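You operate a simulated robot arm through the tools that you are given. There is no shell and no other tool.

The job below is to be done with a simulated robot arm. You get a single attempt, and the scene is never put back.

## Task
Clamp the dusty block, brush the dust off and release the bench clamp.
Fine: use the hand brush while the block is clamped and put it back; the block stays in the bench clamp; other oval blocks stay. Set down upright: hand brush. What is to be rubbed or washed off counts as gone when no trace of it is left.

It is judged by the outcome, as a careful person would: the job done as asked, and still so three seconds after it is handed in. It fails if anything else is knocked over, pushed out of place, dropped, spilled or broken.

## Robot
A 6-joint arm with a fingered hand, fixed in place. Base frame: the origin is at the foot of the arm, x ahead of it, y to its left, z up; the work surface is at about z = 0.85. Units: m, rad, N and s.
With the tool pointing down near the work surface it reaches from about 0.3 to 0.82 m from the base axis. Its first joint turns from -2.897 to 2.897 rad. Payload 4 kg.
The TCP is the grasp point between the finger pads, 0.026 m short of the fingertips. In the tool frame z runs along the fingers and y along their closing line. The gripper opens to 0.132 m. The gripper's body begins 0.073 m behind the TCP. The gripper is a hand of 5 fingers: y runs from the thumb to the fingers, the wrist lies at [0, 0, -0.239] in the tool frame, and closing takes about 1.5 s.
Orientation is that of the tool frame in the base frame, as [roll, pitch, yaw] about the fixed x, y, z axes, in that order (R = Rz(yaw) Ry(pitch) Rx(roll)). With the fingers straight down and closing along the base's y, the tool's x points along the base's -x, its y along +y and its z along -z.

## Interface
- The arm moves only by the tool step_arm. Its argument "moves" is a list of rows, each an object (a shift or turn left out is 0, a gripper value left out holds the last) with "linear": the shift along the tool's x, y, z in m, a list of three; "turn": the turn, a rotation vector about the tool's x, y, z in rad, a list of three. In form: [{"linear": [tx, ty, tz], "turn": [rx, ry, rz]}, ...]. A call has 1 to 20 rows; each row shifts and turns the commanded pose from where the row before left it, along the tool's axes as they then stand. "grip" is the gripper command, from -1 (shut) to 1 (fully open), values between in proportion, set as the call begins (left out, the last holds). Each row takes 0.2 s and may step no farther than 0.05 m and 0.15 rad from the row before; otherwise, or with a gripper value out of range, the whole call is refused. A pose out of reach is approached as far as the arm can. The call stops where the force on the tool passes 70 N (or 10 N more than at its start, if that is more) or the arm is blocked; 0.2 s more then pass. The fingers move at their own pace (about 0.045 m/s each) and stop on an object; they squeeze with about 33 N. The grip force told is the motor's: it shows also when the fingers shut on nothing. Time passes only in rows, and 0.2 s behind the last, so rows that do not move let the fingers close. It gives the time, the measured TCP pose, the force on the tool (base axes), the opening and the grip force at its end, in the units of the frame above (readings bear some noise), with the torque about the TCP (base axes, N m) and any sound that the robot's microphone picked up, and new pictures: "show" is both (left out), scene, wrist or none.
- Cameras (640 x 400 px; columns grow to the right, rows downward): "scene" is fixed at [0.3995, 0.4907, 1.435]; the picture's right is [-0.82, 0.57, 0.00], its down [0.54, 0.77, -0.33] and it looks along [-0.19, -0.27, -0.94] (base axes); focal length 298 px, centre (320, 200). "wrist" rides on the gripper at [0.085, 0.002, -0.097] in the tool frame; the picture's right is [-0.02, 1.00, 0.00], its down [-0.75, -0.02, -0.66] and it looks along [-0.66, -0.01, 0.75] (tool axes); focal length 270 px, centre (320, 200). There is no depth. A picture from a camera that has moved, and an enlarged one, comes with that camera's place and axes in the base frame and with its lens. The place of the scene camera against the robot may be out by one fixed shift of up to 0.018 m in any direction.
- finger_targets(finger1, finger2, finger3, finger4, thumb_bend): sets how far each is bent, from 0 (flat) to 100 (curled in); at 30 the hand is open as for a grip, at 70 the pads meet at the TCP. One left out holds its place. A second passes; each finger stops where it meets its share of the squeeze, and holds until it gets a number again. A gripper value or a shape takes the hand back. It gives what a move gives, with no picture; readings hold the bend of each and the force on the fingers (four entries, about 0 where the hand has none), thumb and palm.
- set_grasp(shape): the hand has 5 fingers and takes this shape, open, in about a second: jaw (thumb against the fingers, like two jaws); tri (thumb and two fingers); tip (a fingertip pinch); poke (one finger out to press); point (the index stretched); flat (the hand flat); cup (the hand cupped); fist (a fist). The gripper value then closes the fingers along that shape, each until it touches; the sizes above hold for jaw. It gives what a move gives, with no picture.
- zoom(camera, box): a new picture of the part [left, top, right, bottom] of that camera's present view, enlarged. No time passes.
- job_done(): hands the job in; it is judged then, once.

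Places have to be worked out from the pictures, the camera data and where the tool is seen. Open the gripper and draw the arm clear of the work before you hand the job in, unless the task says otherwise.

The tools are called after "Call:" as a command line: name --argument value ..., lists and objects as JSON in quotes. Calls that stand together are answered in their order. step_arm: Moves the arm, as the interface text tells. Its arguments: {"type":"object","properties":{"moves":{"type":"array","items":{"type":"object","properties":{"linear":{"type":"array","items":{"type":"number"}},"turn":{"type":"array","items":{"type":"number"}}}}},"grip":{"type":"number"},"show":{"type":"string","enum":["both","scene","wrist","none"]}},"required":["moves"]} The other tools are called the same way: set_grasp (shape) gives the hand a shape; finger_targets (finger1, finger2, finger3, finger4, thumb_bend) moves the fingers one by one; zoom (camera, box) takes an enlarged picture of a part of a camera's view; job_done () hands the job in.

At the start:

```text
t: 0.0
eef_pos: [0.4171, 0.2578, 1.1162]
orientation: [-3.141, 0.0, 3.14]
wrist_force: [0.1, 0.5, -0.5]
moment: [-0.02, 0.01, 0.02]
finger_gap: 0.1318
grasp_force: 0.1
shape: jaw
bend: [30.0, 30.0, 30.0, 30.0, 30.0]
finger forces: [0.1, 0.0, 0.0, 0.0, 0.0, 0.0]
```

scene: 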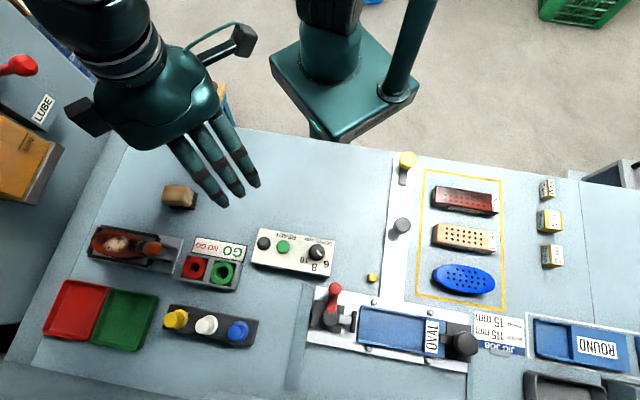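
wrist: 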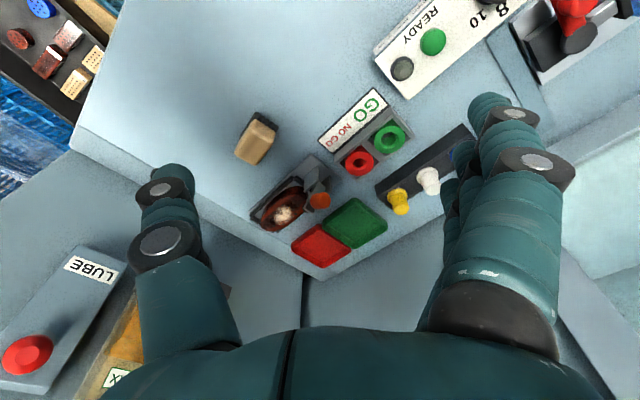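

The pictures show a bench with several fixtures. I'll enlarge parts of the scene view to identify the dusty block, the clamp and the brush.

Call:
zoom --camera "scene" --box '[60, 170, 260, 295]'

Call:
zoom --camera "scene" --box '[290, 260, 490, 385]'

Call:
zoom --camera "scene" --box '[370, 140, 610, 290]'

Call:
zoom --camera "scene" --box '[480, 280, 640, 400]'

Call:
zoom --camera "wrist" --box '[200, 80, 400, 280]'

```text
3.20 times, centred on (160, 232) of scene
camera zoom: at [0.3995, 0.4907, 1.435], right [-0.82, 0.57, 0.0], down [0.54, 0.77, -0.33], along [-0.19, -0.27, -0.94], focal length 953 px, centre (832, 96)
```

zoom: 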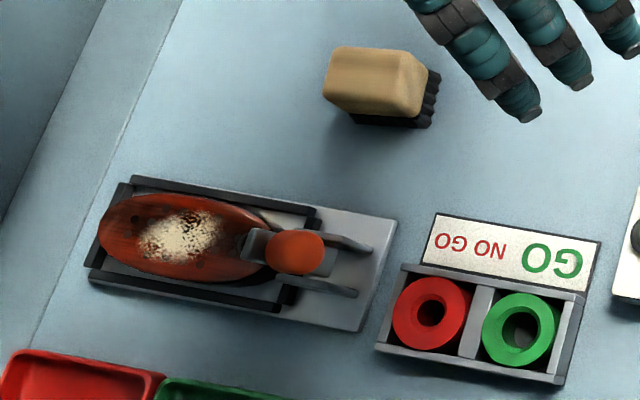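

```text
3.20 times, centred on (390, 322) of scene
camera zoom: at [0.3995, 0.4907, 1.435], right [-0.82, 0.57, 0.0], down [0.54, 0.77, -0.33], along [-0.19, -0.27, -0.94], focal length 953 px, centre (96, -192)
```

zoom: 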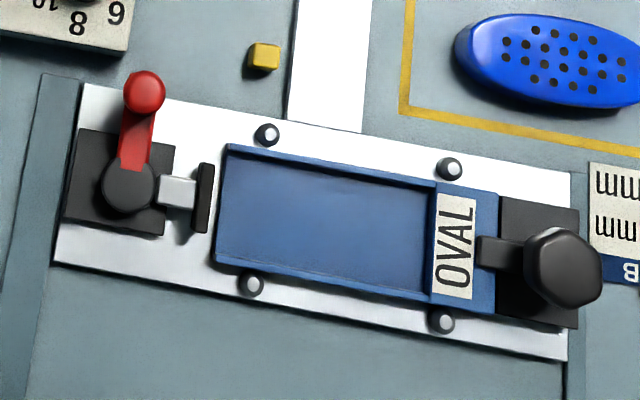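

```text
2.67 times, centred on (490, 215) of scene
camera zoom: at [0.3995, 0.4907, 1.435], right [-0.82, 0.57, 0.0], down [0.54, 0.77, -0.33], along [-0.19, -0.27, -0.94], focal length 794 px, centre (-133, 160)
```

zoom: 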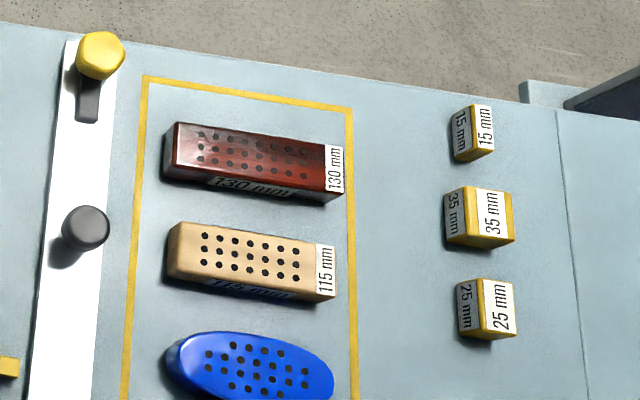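

```text
3.33 times, centred on (560, 340) of scene
camera zoom: at [0.3995, 0.4907, 1.435], right [-0.82, 0.57, 0.0], down [0.54, 0.77, -0.33], along [-0.19, -0.27, -0.94], focal length 992 px, centre (-480, -267)
```

zoom: 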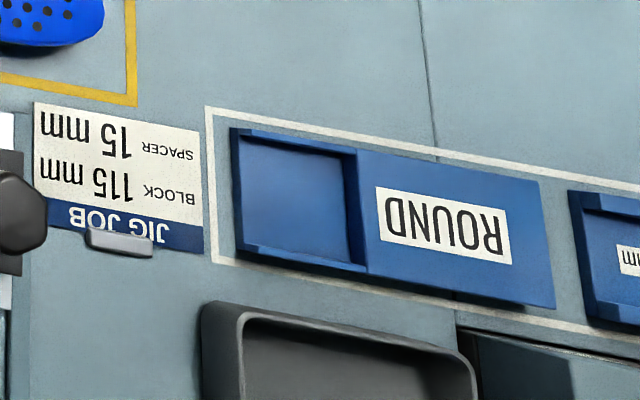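

```text
2.00 times, centred on (300, 180) of wrist
camera zoom: at [0.3352, 0.2592, 1.2121], right [0.02, 1.0, 0.0], down [0.75, -0.02, 0.66], along [0.66, -0.01, -0.75], focal length 541 px, centre (360, 240)
```

zoom: 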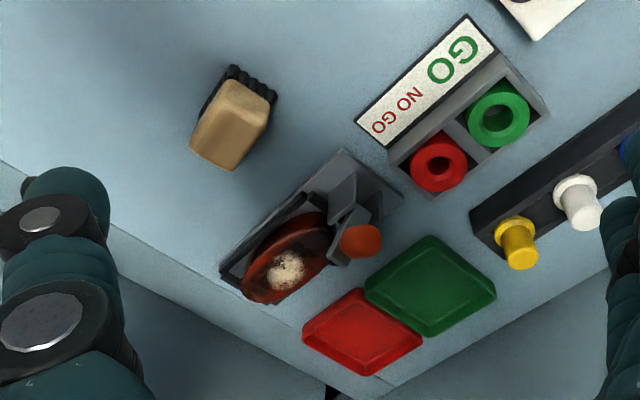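

The reddish oval block with dust sits in a bench clamp with an orange knob (knob about [0.58, 0.256, 0.934]). The wooden brush with dark bristles is about [0.51, 0.167, 0.88]. I'll move a little closer to see how the clamp works.

Call:
step_arm --moves '[{"linear": [-0.02, -0.01, 0.03]}, {"linear": [-0.02, -0.01, 0.03]}]' --show "wrist"

```text
t: 0.6
eef_pos: [0.4606, 0.2401, 1.0541]
orientation: [3.14, 0.0, 3.141]
wrist_force: [0.3, 0.4, 0.3]
moment: [0.0, 0.04, 0.03]
finger_gap: 0.1316
grasp_force: 0.0
shape: jaw
bend: [30.0, 30.0, 30.0, 30.0, 30.0]
finger forces: [0.0, 0.1, 0.1, 0.0, 0.1, 0.0]
camera wrist: at [0.3771, 0.2398, 1.1507], right [0.02, 1.0, 0.0], down [0.75, -0.02, 0.66], along [0.66, -0.01, -0.75], focal length 270 px, centre (320, 200)
```

wrist: 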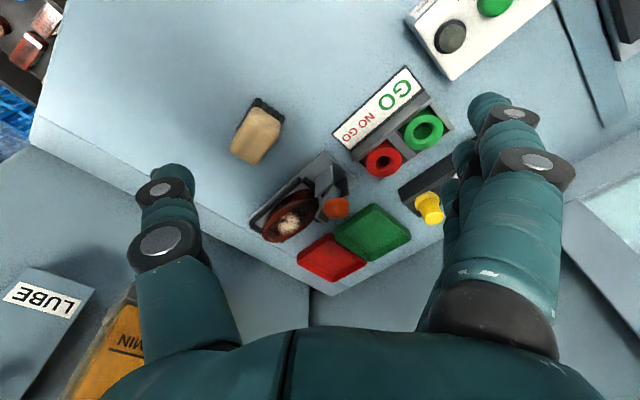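

The wrist view now shows the clamp more closely; I'll enlarge it.

Call:
zoom --camera "wrist" --box '[220, 130, 380, 260]'

Call:
zoom --camera "scene" --box '[80, 215, 190, 285]'

```text
3.08 times, centred on (300, 195) of wrist
camera zoom: at [0.3771, 0.2398, 1.1507], right [0.02, 1.0, 0.0], down [0.75, -0.02, 0.66], along [0.66, -0.01, -0.75], focal length 832 px, centre (382, 215)
```

zoom: 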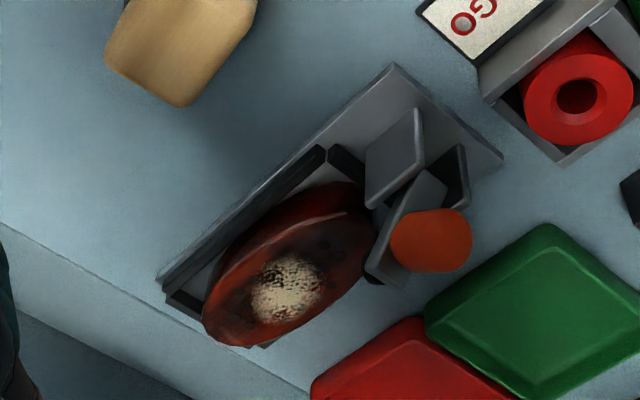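

```text
5.71 times, centred on (135, 250) of scene
camera zoom: at [0.3995, 0.4907, 1.435], right [-0.82, 0.57, 0.0], down [0.54, 0.77, -0.33], along [-0.19, -0.27, -0.94], focal length 1701 px, centre (1377, -86)
```

zoom: 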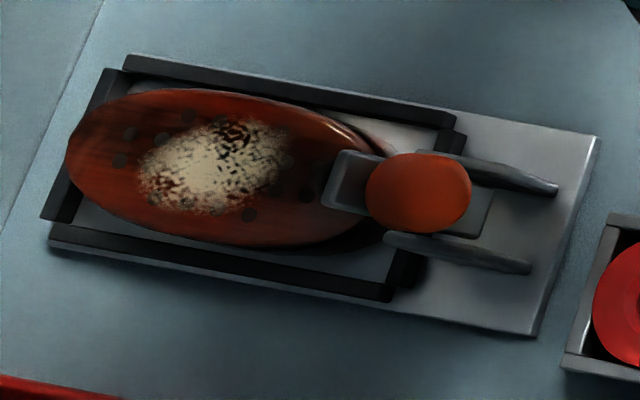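

I see a lever with an orange knob between two grey cheeks; its arm seems to slope up toward the block, so the clamp looks open. I'll swing the wrist camera round to look at the clamp side-on from the brush side, staying high.

Call:
step_arm --moves '[{"linear": [0.0, -0.02, 0.0], "turn": [0, 0, -0.13]}, {"linear": [0.0, -0.03, 0.0], "turn": [0, 0, -0.13]}, {"linear": [0.0, -0.03, 0.0], "turn": [0, 0, -0.13]}, {"linear": [0.0, -0.03, 0.0], "turn": [0, 0, -0.13]}, {"linear": [0.0, -0.03, 0.0], "turn": [0, 0, -0.13]}, {"linear": [0.0, -0.0, 0.0], "turn": [0, 0, -0.13]}]' --show "both"

```text
t: 2.0
eef_pos: [0.4959, 0.1057, 1.0562]
orientation: [3.141, 0.0, -2.361]
wrist_force: [0.4, -0.5, -0.7]
moment: [-0.01, -0.04, -0.02]
finger_gap: 0.1316
grasp_force: 0.0
shape: jaw
bend: [30.0, 30.0, 30.0, 30.0, 30.0]
finger forces: [0.0, 0.0, 0.0, 0.1, 0.0, 0.1]
camera wrist: at [0.4362, 0.0474, 1.1518], right [-0.69, 0.72, 0.0], down [0.55, 0.52, 0.66], along [0.48, 0.45, -0.75], focal length 270 px, centre (320, 200)
```

scene: 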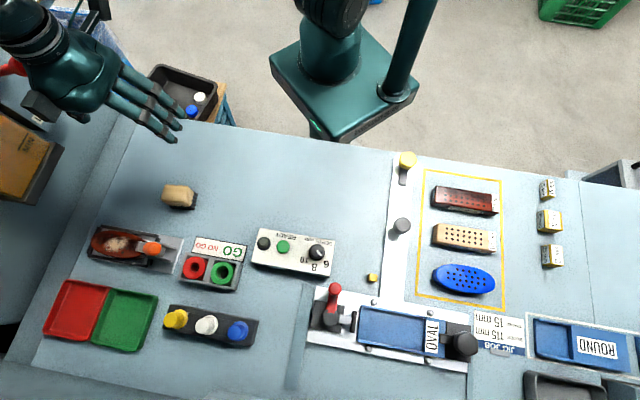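
wrist: 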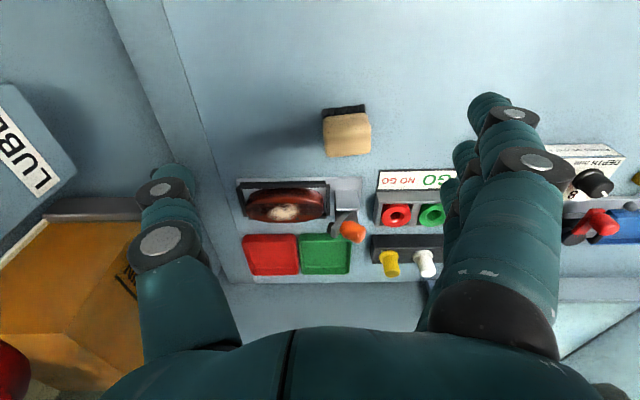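

The camera is now square to the clamp. I'll enlarge the clamp and brush.

Call:
zoom --camera "wrist" --box '[225, 160, 385, 260]'

Call:
zoom --camera "wrist" --box '[290, 80, 402, 180]'

Call:
zoom --camera "scene" --box '[80, 170, 230, 275]'

```text
4.00 times, centred on (305, 210) of wrist
camera zoom: at [0.4362, 0.0474, 1.1518], right [-0.69, 0.72, 0.0], down [0.55, 0.52, 0.66], along [0.48, 0.45, -0.75], focal length 1081 px, centre (380, 160)
```

zoom: 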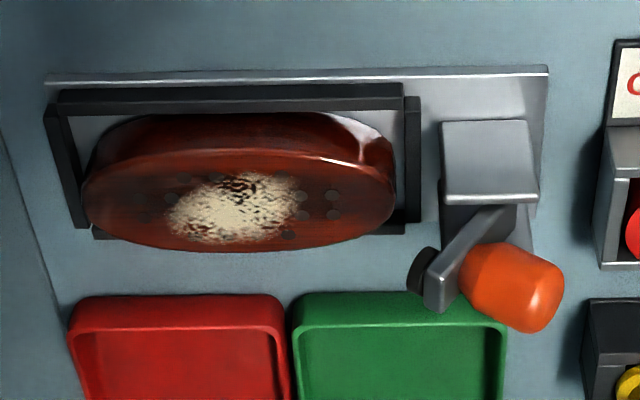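

```text
4.00 times, centred on (346, 130) of wrist
camera zoom: at [0.4362, 0.0474, 1.1518], right [-0.69, 0.72, 0.0], down [0.55, 0.52, 0.66], along [0.48, 0.45, -0.75], focal length 1081 px, centre (216, 480)
```

zoom: 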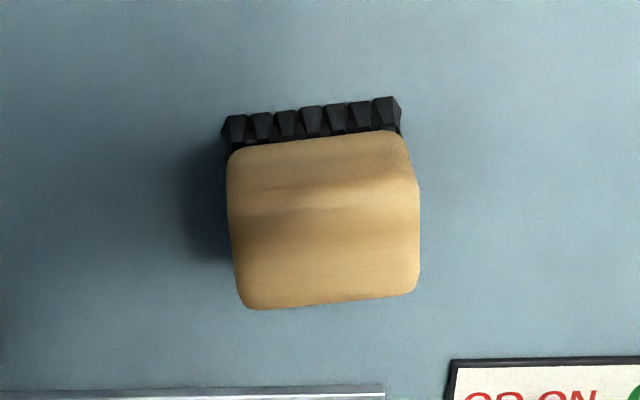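

```text
3.81 times, centred on (155, 222) of scene
camera zoom: at [0.3995, 0.4907, 1.435], right [-0.82, 0.57, 0.0], down [0.54, 0.77, -0.33], along [-0.19, -0.27, -0.94], focal length 1134 px, centre (949, 114)
```

zoom: 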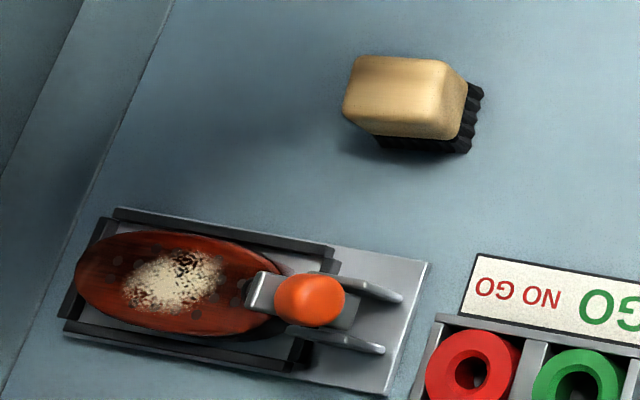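

Side-on, the lever is clear. The arm is raised about 58° toward the block with a black pad under its end, and the orange handle sticks out perpendicular to it, pointing back. Swinging the arm down over the block closes it. I'll turn the hand so it closes across the lever plane and move above the knob for a nearer look.

Call:
step_arm --moves '[{"turn": [0, 0, 0.1297]}, {"turn": [0, 0, 0.1297]}, {"turn": [0, 0, 0.1297]}, {"turn": [0, 0, 0.1297]}, {"turn": [0, 0, 0.1297]}, {"turn": [0, 0, 0.1297]}, {"turn": [0, 0, 0.1297]}, {"turn": [0, 0, 0.1297]}, {"turn": [0, 0, 0.1297]}, {"turn": [0, 0, 0.1297]}, {"turn": [0, 0, 0.1297]}, {"turn": [0, 0, 0.1297]}, {"linear": [0.0069, 0.0351, 0.008]}, {"linear": [0.0069, 0.0351, 0.008]}, {"linear": [0.0069, 0.0351, 0.008]}, {"linear": [0.0069, 0.0351, 0.008]}, {"linear": [0.0069, 0.0351, 0.008]}]' --show "both"

```text
t: 5.6
eef_pos: [0.5932, 0.255, 1.0143]
orientation: [-3.141, 0.001, 2.366]
wrist_force: [-0.4, 0.4, 0.5]
moment: [0.01, 0.0, 0.0]
finger_gap: 0.1317
grasp_force: 0.0
shape: jaw
bend: [30.0, 30.0, 30.0, 30.0, 30.0]
finger forces: [0.0, 0.0, 0.1, 0.0, 0.0, 0.0]
camera wrist: at [0.5354, 0.315, 1.1108], right [0.72, 0.7, 0.0], down [0.53, -0.54, 0.66], along [0.46, -0.47, -0.75], focal length 270 px, centre (320, 200)
```

scene: 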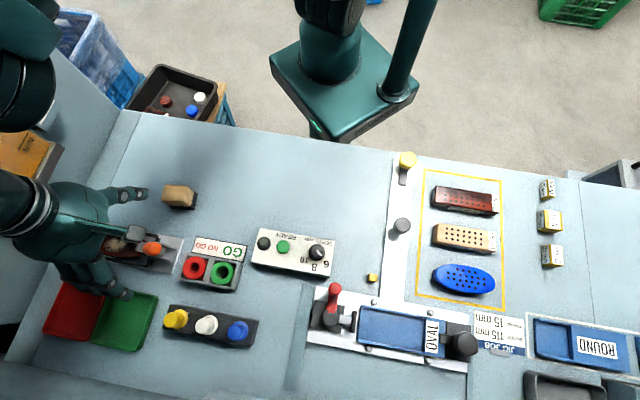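
wrist: 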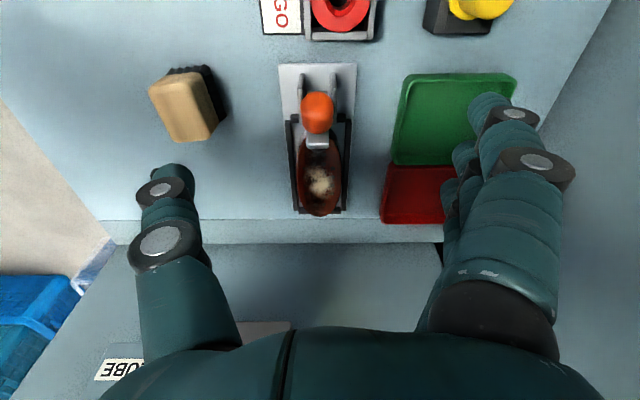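

The hand now looks down the clamp's long axis from behind the lever. I'll enlarge for precise positions.

Call:
zoom --camera "wrist" --box '[270, 50, 370, 225]'

Call:
zoom --camera "wrist" --box '[130, 50, 260, 150]'

```text
2.29 times, centred on (320, 138) of wrist
camera zoom: at [0.5354, 0.315, 1.1108], right [0.72, 0.7, 0.0], down [0.53, -0.54, 0.66], along [0.46, -0.47, -0.75], focal length 618 px, centre (320, 343)
```

zoom: 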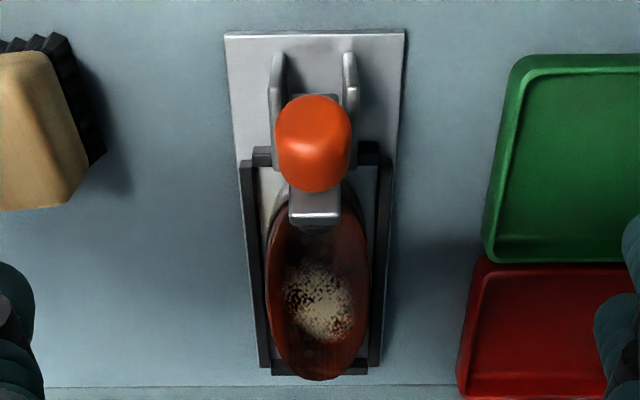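

```text
4.00 times, centred on (195, 100) of wrist
camera zoom: at [0.5354, 0.315, 1.1108], right [0.72, 0.7, 0.0], down [0.53, -0.54, 0.66], along [0.46, -0.47, -0.75], focal length 1081 px, centre (820, 600)
```

zoom: 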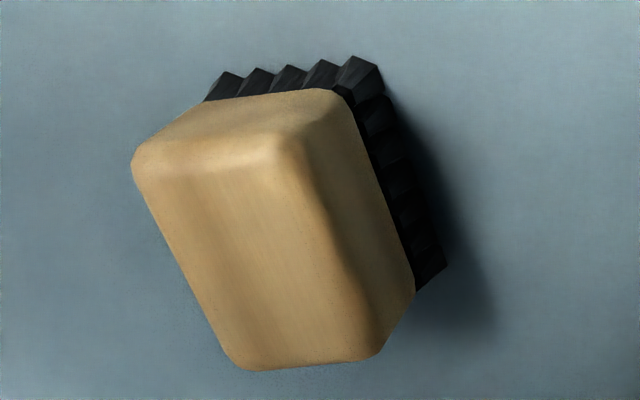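

The lever is centred under the hand in the closing direction, with the knob about 0.025 m across near z ≈ 0.92 and neighbouring fixtures below 0.90. I'll descend so the finger pads straddle the knob.

Call:
step_arm --moves '[{"linear": [0.0, 0.0, 0.03]}, {"linear": [0.0, 0.0, 0.03]}, {"linear": [0.0, 0.0, 0.02]}]' --grip 1 --show "both"

```text
t: 6.4
eef_pos: [0.5938, 0.2539, 0.9362]
orientation: [-3.142, -0.001, 2.365]
wrist_force: [-0.2, 0.1, -0.3]
moment: [0.0, -0.02, -0.02]
finger_gap: 0.1319
grasp_force: 0.1
shape: jaw
bend: [30.0, 30.0, 30.0, 30.0, 30.0]
finger forces: [0.0, 0.0, 0.0, 0.0, 0.0, 0.0]
camera wrist: at [0.5361, 0.314, 1.031], right [0.71, 0.7, 0.0], down [0.53, -0.54, 0.66], along [0.46, -0.47, -0.75], focal length 270 px, centre (320, 200)
```

scene: 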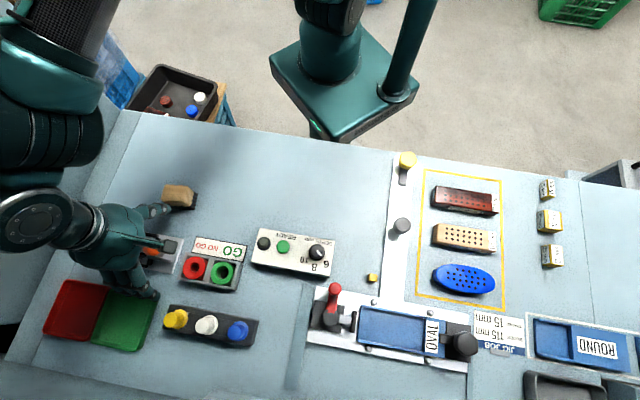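
wrist: 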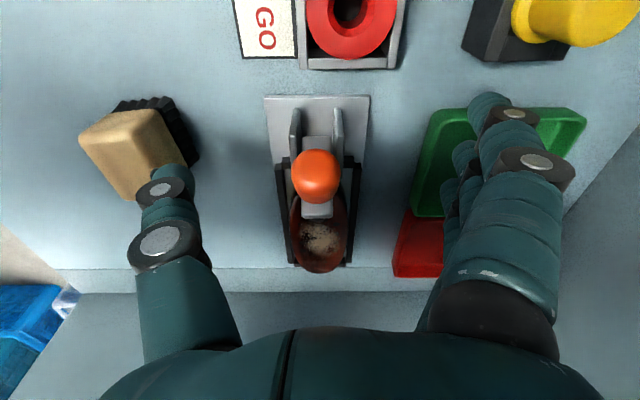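

The thumb tip looks near the brush in the picture, so I'll check that gap before going any further.

Call:
zoom --camera "scene" --box '[90, 170, 220, 300]'

Call:
zoom --camera "wrist" --box '[60, 80, 380, 280]'

```text
3.08 times, centred on (155, 235) of scene
camera zoom: at [0.3995, 0.4907, 1.435], right [-0.82, 0.57, 0.0], down [0.54, 0.77, -0.33], along [-0.19, -0.27, -0.94], focal length 916 px, centre (828, 92)
```

zoom: 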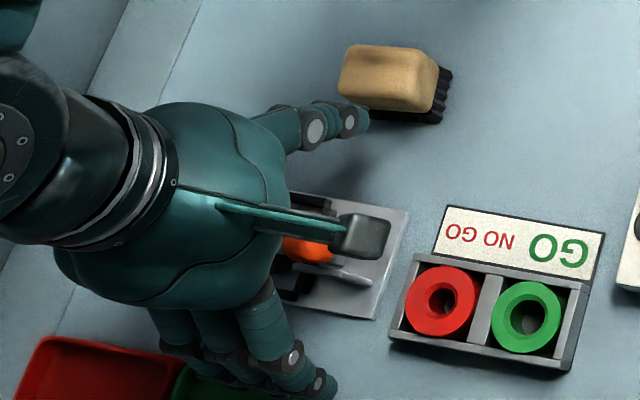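

```text
2.00 times, centred on (220, 180) of wrist
camera zoom: at [0.5361, 0.314, 1.031], right [0.71, 0.7, 0.0], down [0.53, -0.54, 0.66], along [0.46, -0.47, -0.75], focal length 541 px, centre (520, 240)
```

zoom: 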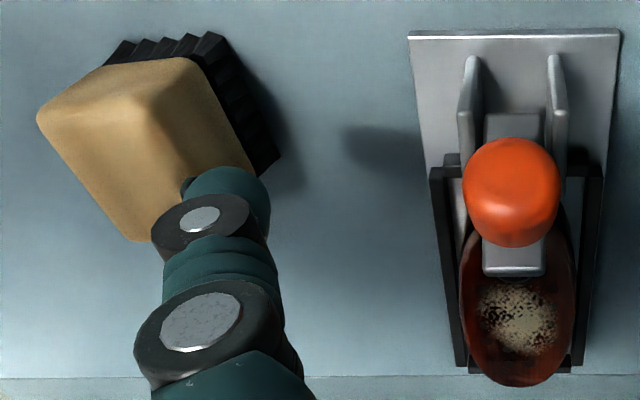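

The thumb is about 2 cm clear of the brush and above its top (brush centre about [0.522, 0.163], top z ≈ 0.893). I'll lower slightly and close the two middle fingers and thumb on the knob.

Call:
step_arm --moves '[{"linear": [-0.001, 0.0, 0.006]}]' --show "none"

Call:
finger_targets --finger2 70 --finger3 70 --thumb_bend 70

```text
t: 6.8
eef_pos: [0.5957, 0.2551, 0.9284]
orientation: [3.141, 0.0, 2.364]
wrist_force: [0.5, -0.3, -0.3]
moment: [0.02, 0.02, 0.03]
finger_gap: 0.1317
grasp_force: 0.0
shape: jaw
bend: [30.0, 30.0, 30.0, 30.0, 30.0]
finger forces: [0.1, 0.0, 0.0, 0.1, 0.0, 0.0]
```

```text
t: 7.8
eef_pos: [0.5947, 0.2547, 0.9286]
orientation: [-3.139, 0.001, 2.365]
wrist_force: [-4.0, -3.6, -5.1]
moment: [-0.01, 0.03, -0.01]
finger_gap: 0.0854
grasp_force: 5.9
shape: fingers
bend: [30.0, 68.0, 67.0, 30.0, 66.0]
finger forces: [0.0, 1.1, 2.2, 0.0, 8.9, 0.0]
```

The fingers have touched something, thumb more firmly than the fingers. I'll look at how the knob sits in the grip.

Call:
step_arm --moves '[{"linear": [0, 0, 0]}, {"linear": [0, 0, 0]}]' --show "both"

Call:
zoom --camera "wrist" --box '[220, 100, 420, 300]'

Call:
zoom --camera "scene" --box '[90, 190, 220, 290]'

```text
t: 8.4
eef_pos: [0.594, 0.2543, 0.9297]
orientation: [3.142, 0.0, 2.365]
wrist_force: [-4.3, -3.4, -6.6]
moment: [0.0, 0.03, 0.0]
finger_gap: 0.0851
grasp_force: 5.8
shape: fingers
bend: [30.0, 68.0, 67.0, 30.0, 66.0]
finger forces: [0.0, 1.0, 2.1, 0.0, 9.3, 0.0]
camera wrist: at [0.5372, 0.3135, 1.0255], right [0.71, 0.7, 0.0], down [0.53, -0.54, 0.66], along [0.46, -0.47, -0.75], focal length 270 px, centre (320, 200)
```

scene: 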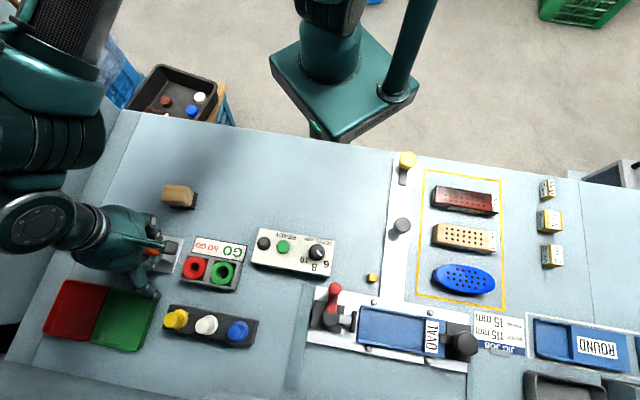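
wrist: 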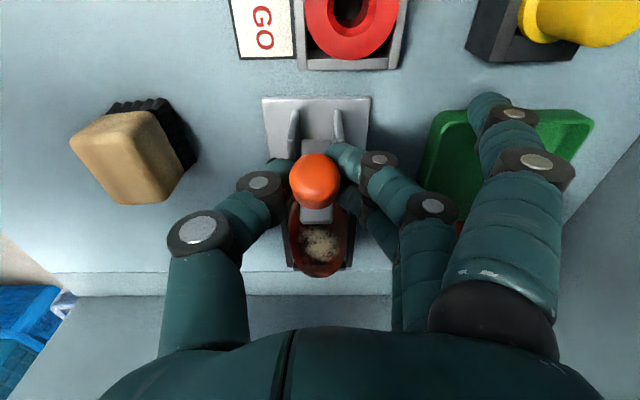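

```text
2.00 times, centred on (320, 200) of wrist
camera zoom: at [0.5372, 0.3135, 1.0255], right [0.71, 0.7, 0.0], down [0.53, -0.54, 0.66], along [0.46, -0.47, -0.75], focal length 541 px, centre (320, 200)
```

zoom: 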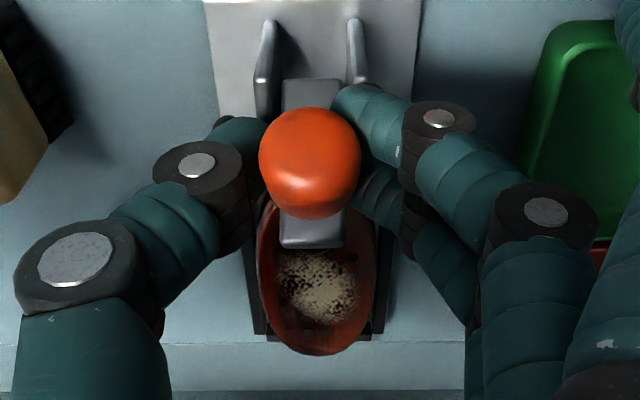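

```text
4.00 times, centred on (155, 240) of scene
camera zoom: at [0.3995, 0.4907, 1.435], right [-0.82, 0.57, 0.0], down [0.54, 0.77, -0.33], along [-0.19, -0.27, -0.94], focal length 1191 px, centre (980, 40)
```

zoom: 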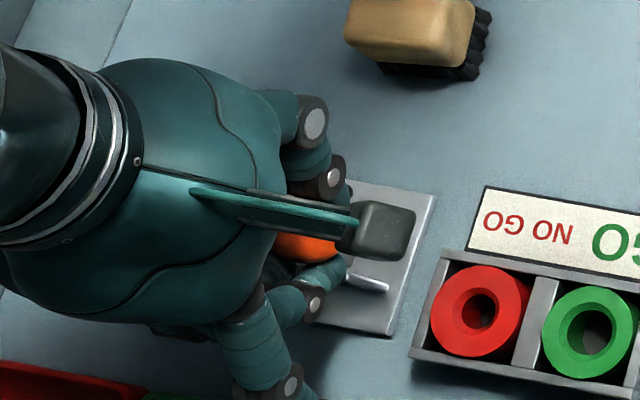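

The knob is held between the thumb and two middle fingers. I'll start swinging it toward the block in small steps, watching the force.

Call:
step_arm --moves '[{"linear": [-0.005, 0, 0]}, {"linear": [-0.005, 0, 0]}]' --show "wrist"

```text
t: 9.0
eef_pos: [0.6028, 0.2471, 0.9298]
orientation: [-3.141, 0.0, 2.364]
wrist_force: [-4.1, -0.9, -5.9]
moment: [0.02, 0.02, 0.08]
finger_gap: 0.0857
grasp_force: 5.9
shape: fingers
bend: [30.0, 69.0, 67.0, 30.0, 66.0]
finger forces: [0.1, 1.6, 1.7, 0.0, 8.1, 0.1]
camera wrist: at [0.5445, 0.3075, 1.0256], right [0.71, 0.7, 0.0], down [0.53, -0.54, 0.66], along [0.46, -0.47, -0.75], focal length 270 px, centre (320, 200)
```

wrist: 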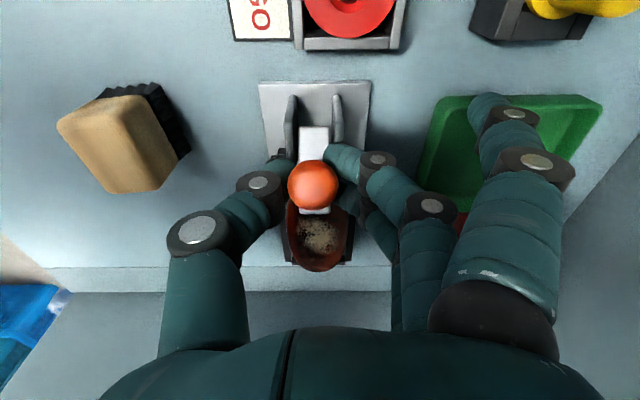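

The lever swings freely with little force. I'll continue along the arc, forward and slightly down.

Call:
step_arm --moves '[{"linear": [-0.005, 0, 0.001]}, {"linear": [-0.005, 0, 0.002]}]' --show "wrist"

```text
t: 9.6
eef_pos: [0.6094, 0.2396, 0.9266]
orientation: [-3.141, 0.002, 2.366]
wrist_force: [-10.1, 3.1, -7.2]
moment: [0.19, 0.15, 0.01]
finger_gap: 0.0861
grasp_force: 7.9
shape: fingers
bend: [30.0, 69.0, 67.0, 30.0, 66.0]
finger forces: [0.0, 4.0, 1.5, 0.0, 11.0, 0.0]
camera wrist: at [0.5516, 0.301, 1.0227], right [0.71, 0.7, 0.0], down [0.53, -0.54, 0.66], along [0.46, -0.47, -0.75], focal length 270 px, centre (320, 200)
```

wrist: 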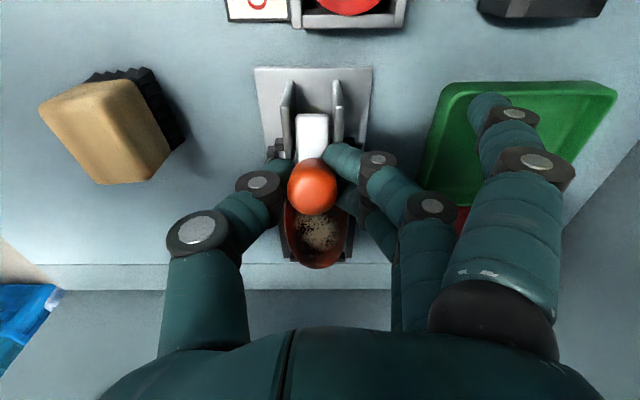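

Resistance is about 9 N now. I'll go on with more downward motion as the arm comes over.

Call:
step_arm --moves '[{"linear": [-0.003, 0, 0.003]}, {"linear": [-0.003, 0, 0.003]}]' --show "wrist"

Call:
zoom --camera "wrist" --box '[220, 100, 420, 300]'

```text
t: 10.2
eef_pos: [0.614, 0.2377, 0.9228]
orientation: [3.141, -0.001, 2.37]
wrist_force: [-15.3, 6.2, 3.1]
moment: [0.37, 0.17, -0.04]
finger_gap: 0.087
grasp_force: 15.6
shape: fingers
bend: [30.0, 71.0, 69.0, 30.0, 66.0]
finger forces: [0.0, 20.5, 0.3, 0.0, 11.0, 0.1]
camera wrist: at [0.5566, 0.297, 1.0186], right [0.71, 0.7, 0.0], down [0.53, -0.54, 0.66], along [0.46, -0.47, -0.75], focal length 270 px, centre (320, 200)
```

wrist: 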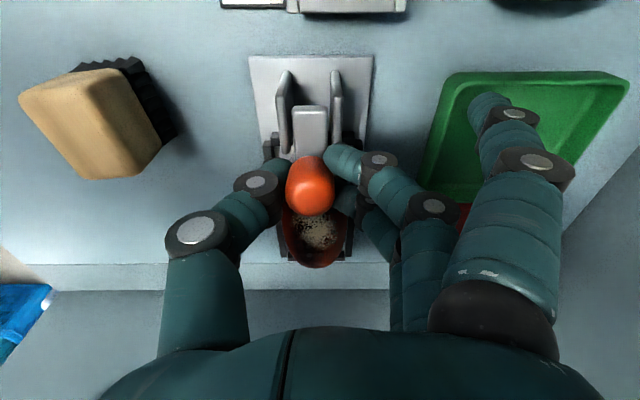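

```text
2.00 times, centred on (320, 200) of wrist
camera zoom: at [0.5566, 0.297, 1.0186], right [0.71, 0.7, 0.0], down [0.53, -0.54, 0.66], along [0.46, -0.47, -0.75], focal length 541 px, centre (320, 200)
```

zoom: 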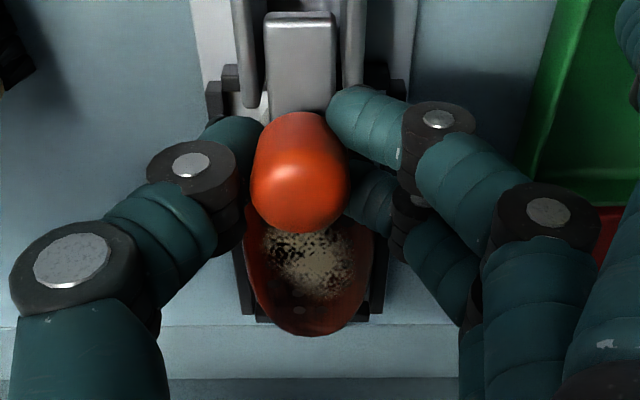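

The handle now looks nearly upright. I'll check from the scene camera whether the pad has reached the block.

Call:
zoom --camera "scene" --box '[80, 190, 210, 290]'

```text
4.00 times, centred on (145, 240) of scene
camera zoom: at [0.3995, 0.4907, 1.435], right [-0.82, 0.57, 0.0], down [0.54, 0.77, -0.33], along [-0.19, -0.27, -0.94], focal length 1191 px, centre (1020, 40)
```

zoom: 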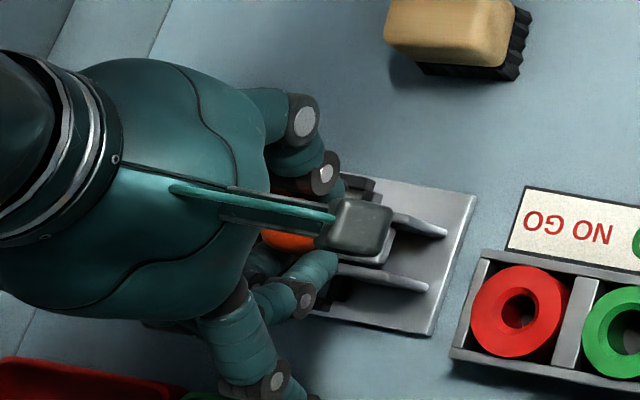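

The hand blocks that view. I'll press mostly downward in small steps until the force rises, which should show the pad seating.

Call:
step_arm --moves '[{"linear": [-0.001, 0, 0.003]}, {"linear": [-0.001, 0, 0.003]}]' --show "wrist"

Call:
zoom --camera "wrist" --box '[220, 100, 420, 300]'

```text
t: 10.8
eef_pos: [0.6181, 0.2366, 0.9176]
orientation: [3.134, 0.005, 2.367]
wrist_force: [-10.3, 15.6, 34.0]
moment: [0.74, 0.34, -0.06]
finger_gap: 0.0871
grasp_force: 27.6
shape: fingers
bend: [30.0, 76.0, 70.0, 30.0, 66.0]
finger forces: [0.0, 45.3, 1.6, 0.0, 8.7, 0.0]
camera wrist: at [0.5579, 0.2959, 1.0138], right [0.71, 0.7, 0.01], down [0.52, -0.54, 0.66], along [0.47, -0.47, -0.75], focal length 270 px, centre (320, 200)
```

wrist: 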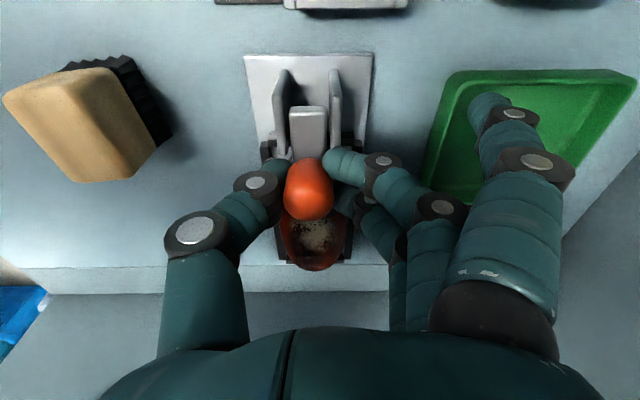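

```text
2.00 times, centred on (320, 200) of wrist
camera zoom: at [0.5579, 0.2959, 1.0138], right [0.71, 0.7, 0.01], down [0.52, -0.54, 0.66], along [0.47, -0.47, -0.75], focal length 541 px, centre (320, 200)
```

zoom: 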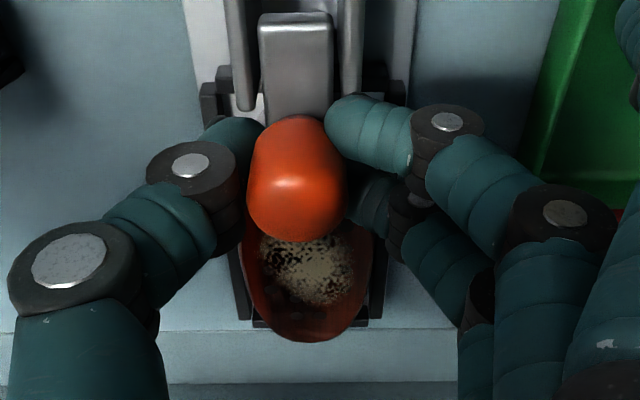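

Force rose to 34 N and the handle appears upright, so the lever seems to be at its stop. I'll relax slightly, open the hand and rise to see whether it stays closed.

Call:
step_arm --moves '[{"linear": [0.0, 0, -0.003]}]' --show "none"

Call:
finger_targets --finger2 30 --finger3 30 --thumb_bend 30

Call:
step_arm --moves '[{"linear": [0.0, 0, 0]}, {"linear": [0.0, 0, -0.03]}, {"linear": [0.0, 0, -0.04]}, {"linear": [0.02, 0, -0.03]}]' --grip 1 --show "both"

```text
t: 11.2
eef_pos: [0.6158, 0.2341, 0.9181]
orientation: [3.14, 0.001, 2.367]
wrist_force: [-8.7, 18.7, 26.1]
moment: [0.81, 0.22, -0.05]
finger_gap: 0.0862
grasp_force: 27.3
shape: fingers
bend: [30.0, 76.0, 70.0, 30.0, 67.0]
finger forces: [0.0, 43.9, 2.5, 0.0, 8.0, 0.0]
```

```text
t: 12.2
eef_pos: [0.6156, 0.2348, 0.9175]
orientation: [-3.141, 0.001, 2.365]
wrist_force: [0.0, -1.0, 0.6]
moment: [0.0, 0.0, 0.01]
finger_gap: 0.1387
grasp_force: 0.0
shape: fingers
bend: [30.0, 30.0, 30.0, 30.0, 30.0]
finger forces: [0.1, 0.0, 0.1, 0.1, 0.1, 0.0]
```

```text
t: 13.2
eef_pos: [0.6017, 0.2482, 1.0189]
orientation: [-3.14, 0.0, 2.366]
wrist_force: [-0.2, 0.0, 0.6]
moment: [-0.02, -0.04, 0.01]
finger_gap: 0.1318
grasp_force: 0.0
shape: jaw
bend: [30.0, 30.0, 30.0, 30.0, 30.0]
finger forces: [0.1, 0.0, 0.0, 0.0, 0.1, 0.1]
camera wrist: at [0.5445, 0.3085, 1.1155], right [0.72, 0.7, 0.0], down [0.53, -0.54, 0.66], along [0.46, -0.47, -0.75], focal length 270 px, centre (320, 200)
```

scene: 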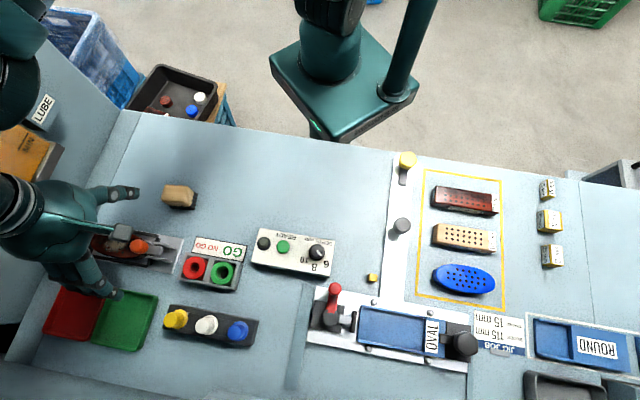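
wrist: 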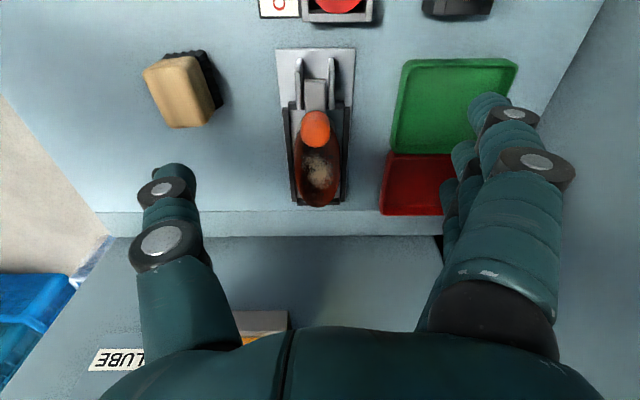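

Call:
zoom --camera "wrist" --box '[270, 40, 370, 215]'

Call:
zoom --camera "scene" --box '[80, 200, 210, 290]'

```text
2.29 times, centred on (320, 128) of wrist
camera zoom: at [0.5445, 0.3085, 1.1155], right [0.72, 0.7, 0.0], down [0.53, -0.54, 0.66], along [0.46, -0.47, -0.75], focal length 618 px, centre (320, 366)
```

zoom: 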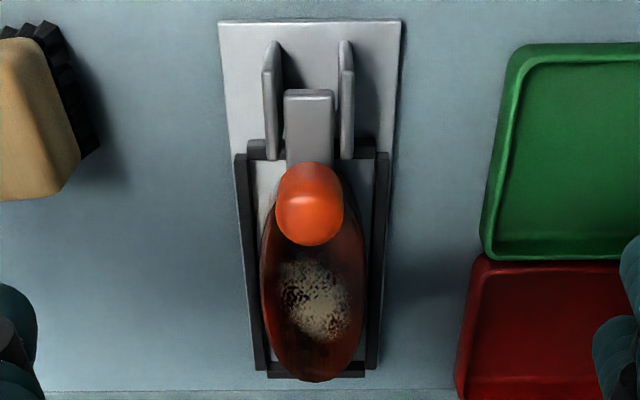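

```text
4.44 times, centred on (145, 245) of scene
camera zoom: at [0.3995, 0.4907, 1.435], right [-0.82, 0.57, 0.0], down [0.54, 0.77, -0.33], along [-0.19, -0.27, -0.94], focal length 1323 px, centre (1098, 0)
```

zoom: 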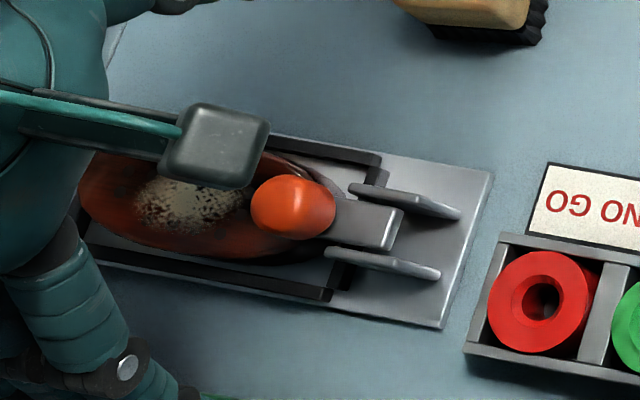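

The lever stays down on its own. To confirm the pad is really on the block, I'll take a low side view from the brush side, staying above the brush.

Call:
step_arm --moves '[{"linear": [-0.005, -0.0345, 0]}, {"linear": [-0.005, -0.0345, 0]}, {"linear": [-0.005, -0.0345, 0]}, {"linear": [-0.005, -0.0345, 0]}, {"turn": [0, 0, -0.1297]}, {"turn": [0, 0, -0.1297]}, {"turn": [0, 0, -0.1297]}, {"turn": [0, 0, -0.1297]}, {"turn": [0, 0, -0.1297]}, {"turn": [0, 0, -0.1297]}, {"turn": [0, 0, -0.1297]}, {"turn": [0, 0, -0.1297]}, {"turn": [0, 0, -0.1297]}, {"turn": [0, 0, -0.1297]}, {"turn": [0, 0, -0.1297]}, {"turn": [0, 0, -0.1297]}, {"linear": [0, 0, 0.02], "turn": [0, -0.133, 0]}, {"linear": [0, 0, 0.02], "turn": [0, -0.133, 0]}, {"turn": [0, -0.133, 0]}]' --show "both"

Call:
zoom --camera "wrist" --box '[220, 120, 420, 245]'

```text
t: 17.2
eef_pos: [0.52, 0.1403, 0.9778]
orientation: [-3.141, 0.402, -2.361]
wrist_force: [-0.4, 0.5, 0.2]
moment: [-0.02, -0.05, -0.02]
finger_gap: 0.1322
grasp_force: 0.1
shape: jaw
bend: [30.0, 30.0, 30.0, 30.0, 30.0]
finger forces: [0.0, 0.0, 0.0, 0.0, 0.1, 0.0]
camera wrist: at [0.4386, 0.0585, 1.033], right [-0.69, 0.72, 0.01], down [0.32, 0.3, 0.9], along [0.65, 0.62, -0.44], focal length 270 px, centre (320, 200)
```

scene: 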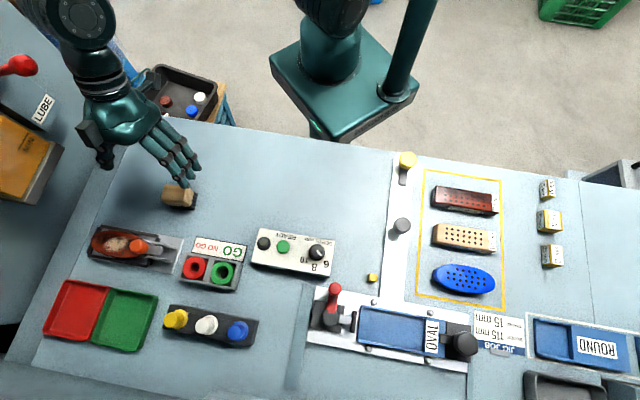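
wrist: 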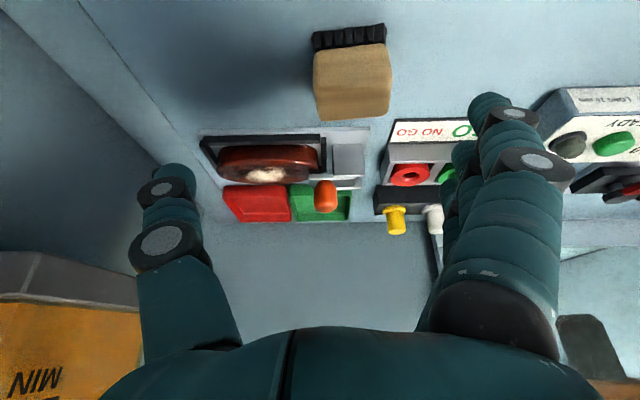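

```text
3.20 times, centred on (320, 182) of wrist
camera zoom: at [0.4386, 0.0585, 1.033], right [-0.69, 0.72, 0.01], down [0.32, 0.3, 0.9], along [0.65, 0.62, -0.44], focal length 865 px, centre (320, 256)
```

zoom: 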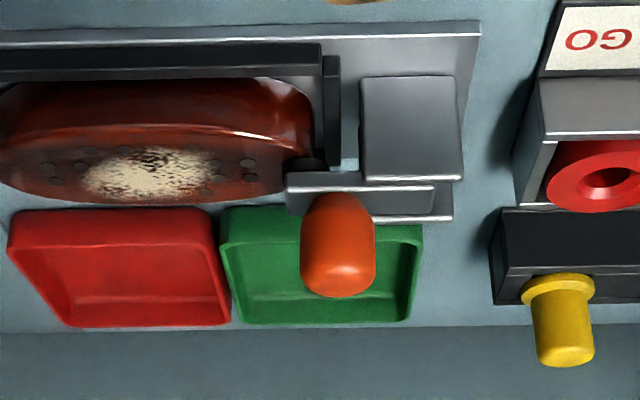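

The side view shows the arm horizontal, handle upright and the black pad down at the block's end. I'll zoom on the pad contact.

Call:
zoom --camera "wrist" --box '[285, 150, 375, 220]'

Call:
zoom --camera "scene" --box '[85, 215, 185, 280]'

Call:
zoom --camera "wrist" --box '[280, 10, 420, 130]'

```text
5.71 times, centred on (330, 185) of wrist
camera zoom: at [0.4386, 0.0585, 1.033], right [-0.69, 0.72, 0.01], down [0.32, 0.3, 0.9], along [0.65, 0.62, -0.44], focal length 1544 px, centre (263, 286)
```

zoom: 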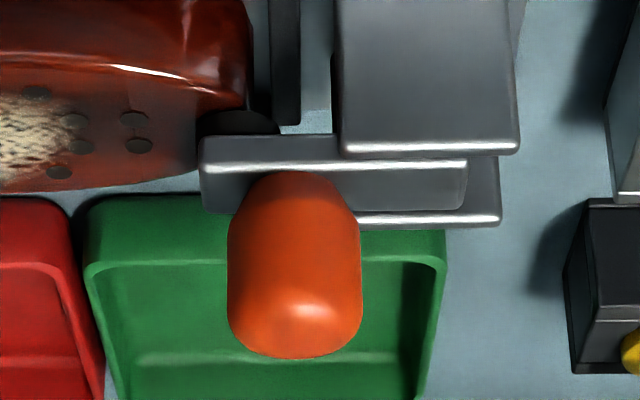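

```text
6.15 times, centred on (135, 248) of scene
camera zoom: at [0.3995, 0.4907, 1.435], right [-0.82, 0.57, 0.0], down [0.54, 0.77, -0.33], along [-0.19, -0.27, -0.94], focal length 1832 px, centre (1458, -92)
```

zoom: 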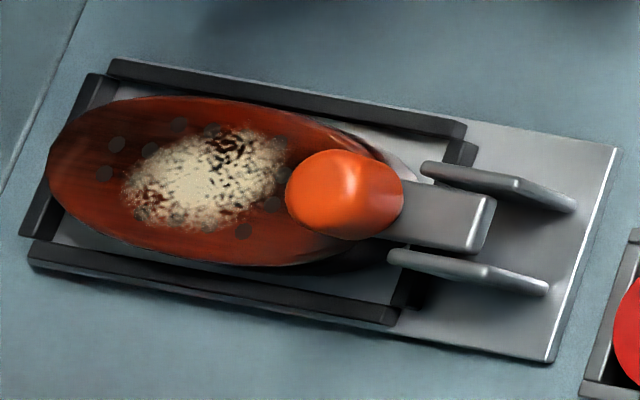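

```text
3.33 times, centred on (350, 70) of wrist
camera zoom: at [0.4386, 0.0585, 1.033], right [-0.69, 0.72, 0.01], down [0.32, 0.3, 0.9], along [0.65, 0.62, -0.44], focal length 901 px, centre (220, 633)
```

zoom: 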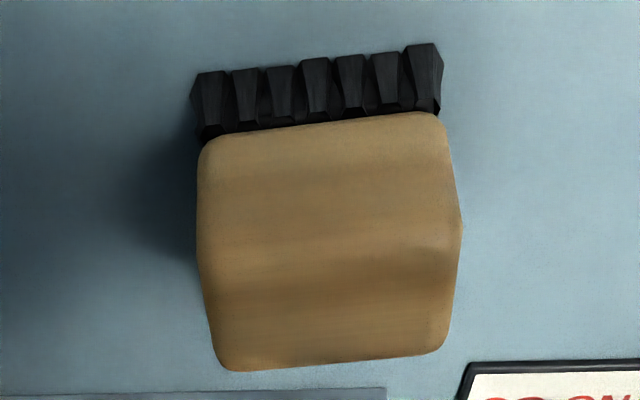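

The clamp is closed: the arm is parallel to the base and the pad sits on the block's end. Next I'll level the hand, turn it to line up with the brush (long axis about 141°), and stop above the brush with the fingers partly closed.

Call:
step_arm --moves '[{"turn": [0, 0.133, 0]}, {"turn": [0, 0.133, 0]}, {"turn": [0, 0.133, 0]}, {"turn": [0, 0, 0.1328]}, {"turn": [0, 0, 0.1328]}, {"turn": [0, 0, 0.1328]}, {"turn": [0, 0, 0.1328]}, {"turn": [0, 0, 0.1328]}, {"turn": [0, 0, 0.1328]}, {"turn": [0, 0, 0.1328]}, {"turn": [0, 0, 0.1328]}, {"turn": [0, 0, 0.1328]}, {"turn": [0, 0, 0.1328]}, {"turn": [0, 0, 0.1328]}, {"linear": [0.0153, 0.0192, 0]}]' --grip 0.25 --show "both"

Call:
zoom --camera "wrist" --box '[220, 80, 420, 220]'

```text
t: 20.4
eef_pos: [0.5188, 0.1643, 0.9798]
orientation: [-3.142, 0.001, 2.459]
wrist_force: [-0.4, 0.5, -0.5]
moment: [-0.01, -0.01, 0.02]
finger_gap: 0.083
grasp_force: 0.0
shape: jaw
bend: [71.0, 71.0, 71.0, 71.0, 68.0]
finger forces: [0.0, 0.0, 0.0, 0.1, 0.0, 0.0]
camera wrist: at [0.4561, 0.2171, 1.0756], right [0.65, 0.76, 0.0], down [0.57, -0.49, 0.66], along [0.5, -0.43, -0.75], focal length 270 px, centre (320, 200)
```

scene: 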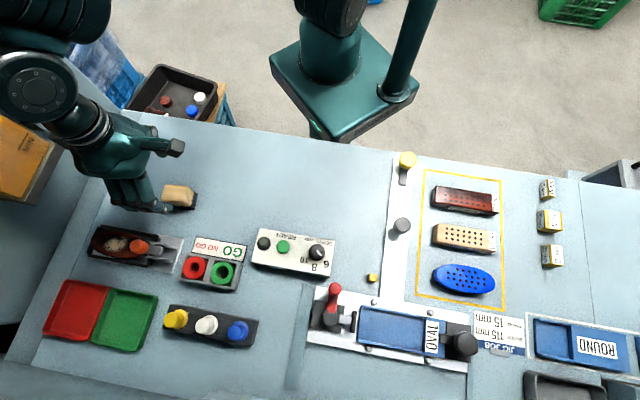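
wrist: 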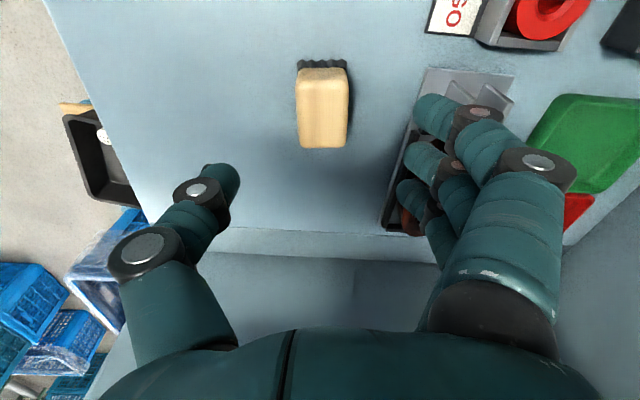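

```text
2.86 times, centred on (320, 150) of wrist
camera zoom: at [0.4561, 0.2171, 1.0756], right [0.65, 0.76, 0.0], down [0.57, -0.49, 0.66], along [0.5, -0.43, -0.75], focal length 772 px, centre (320, 343)
```

zoom: 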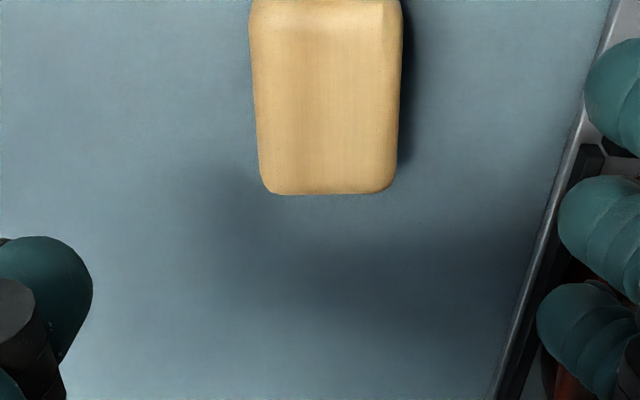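

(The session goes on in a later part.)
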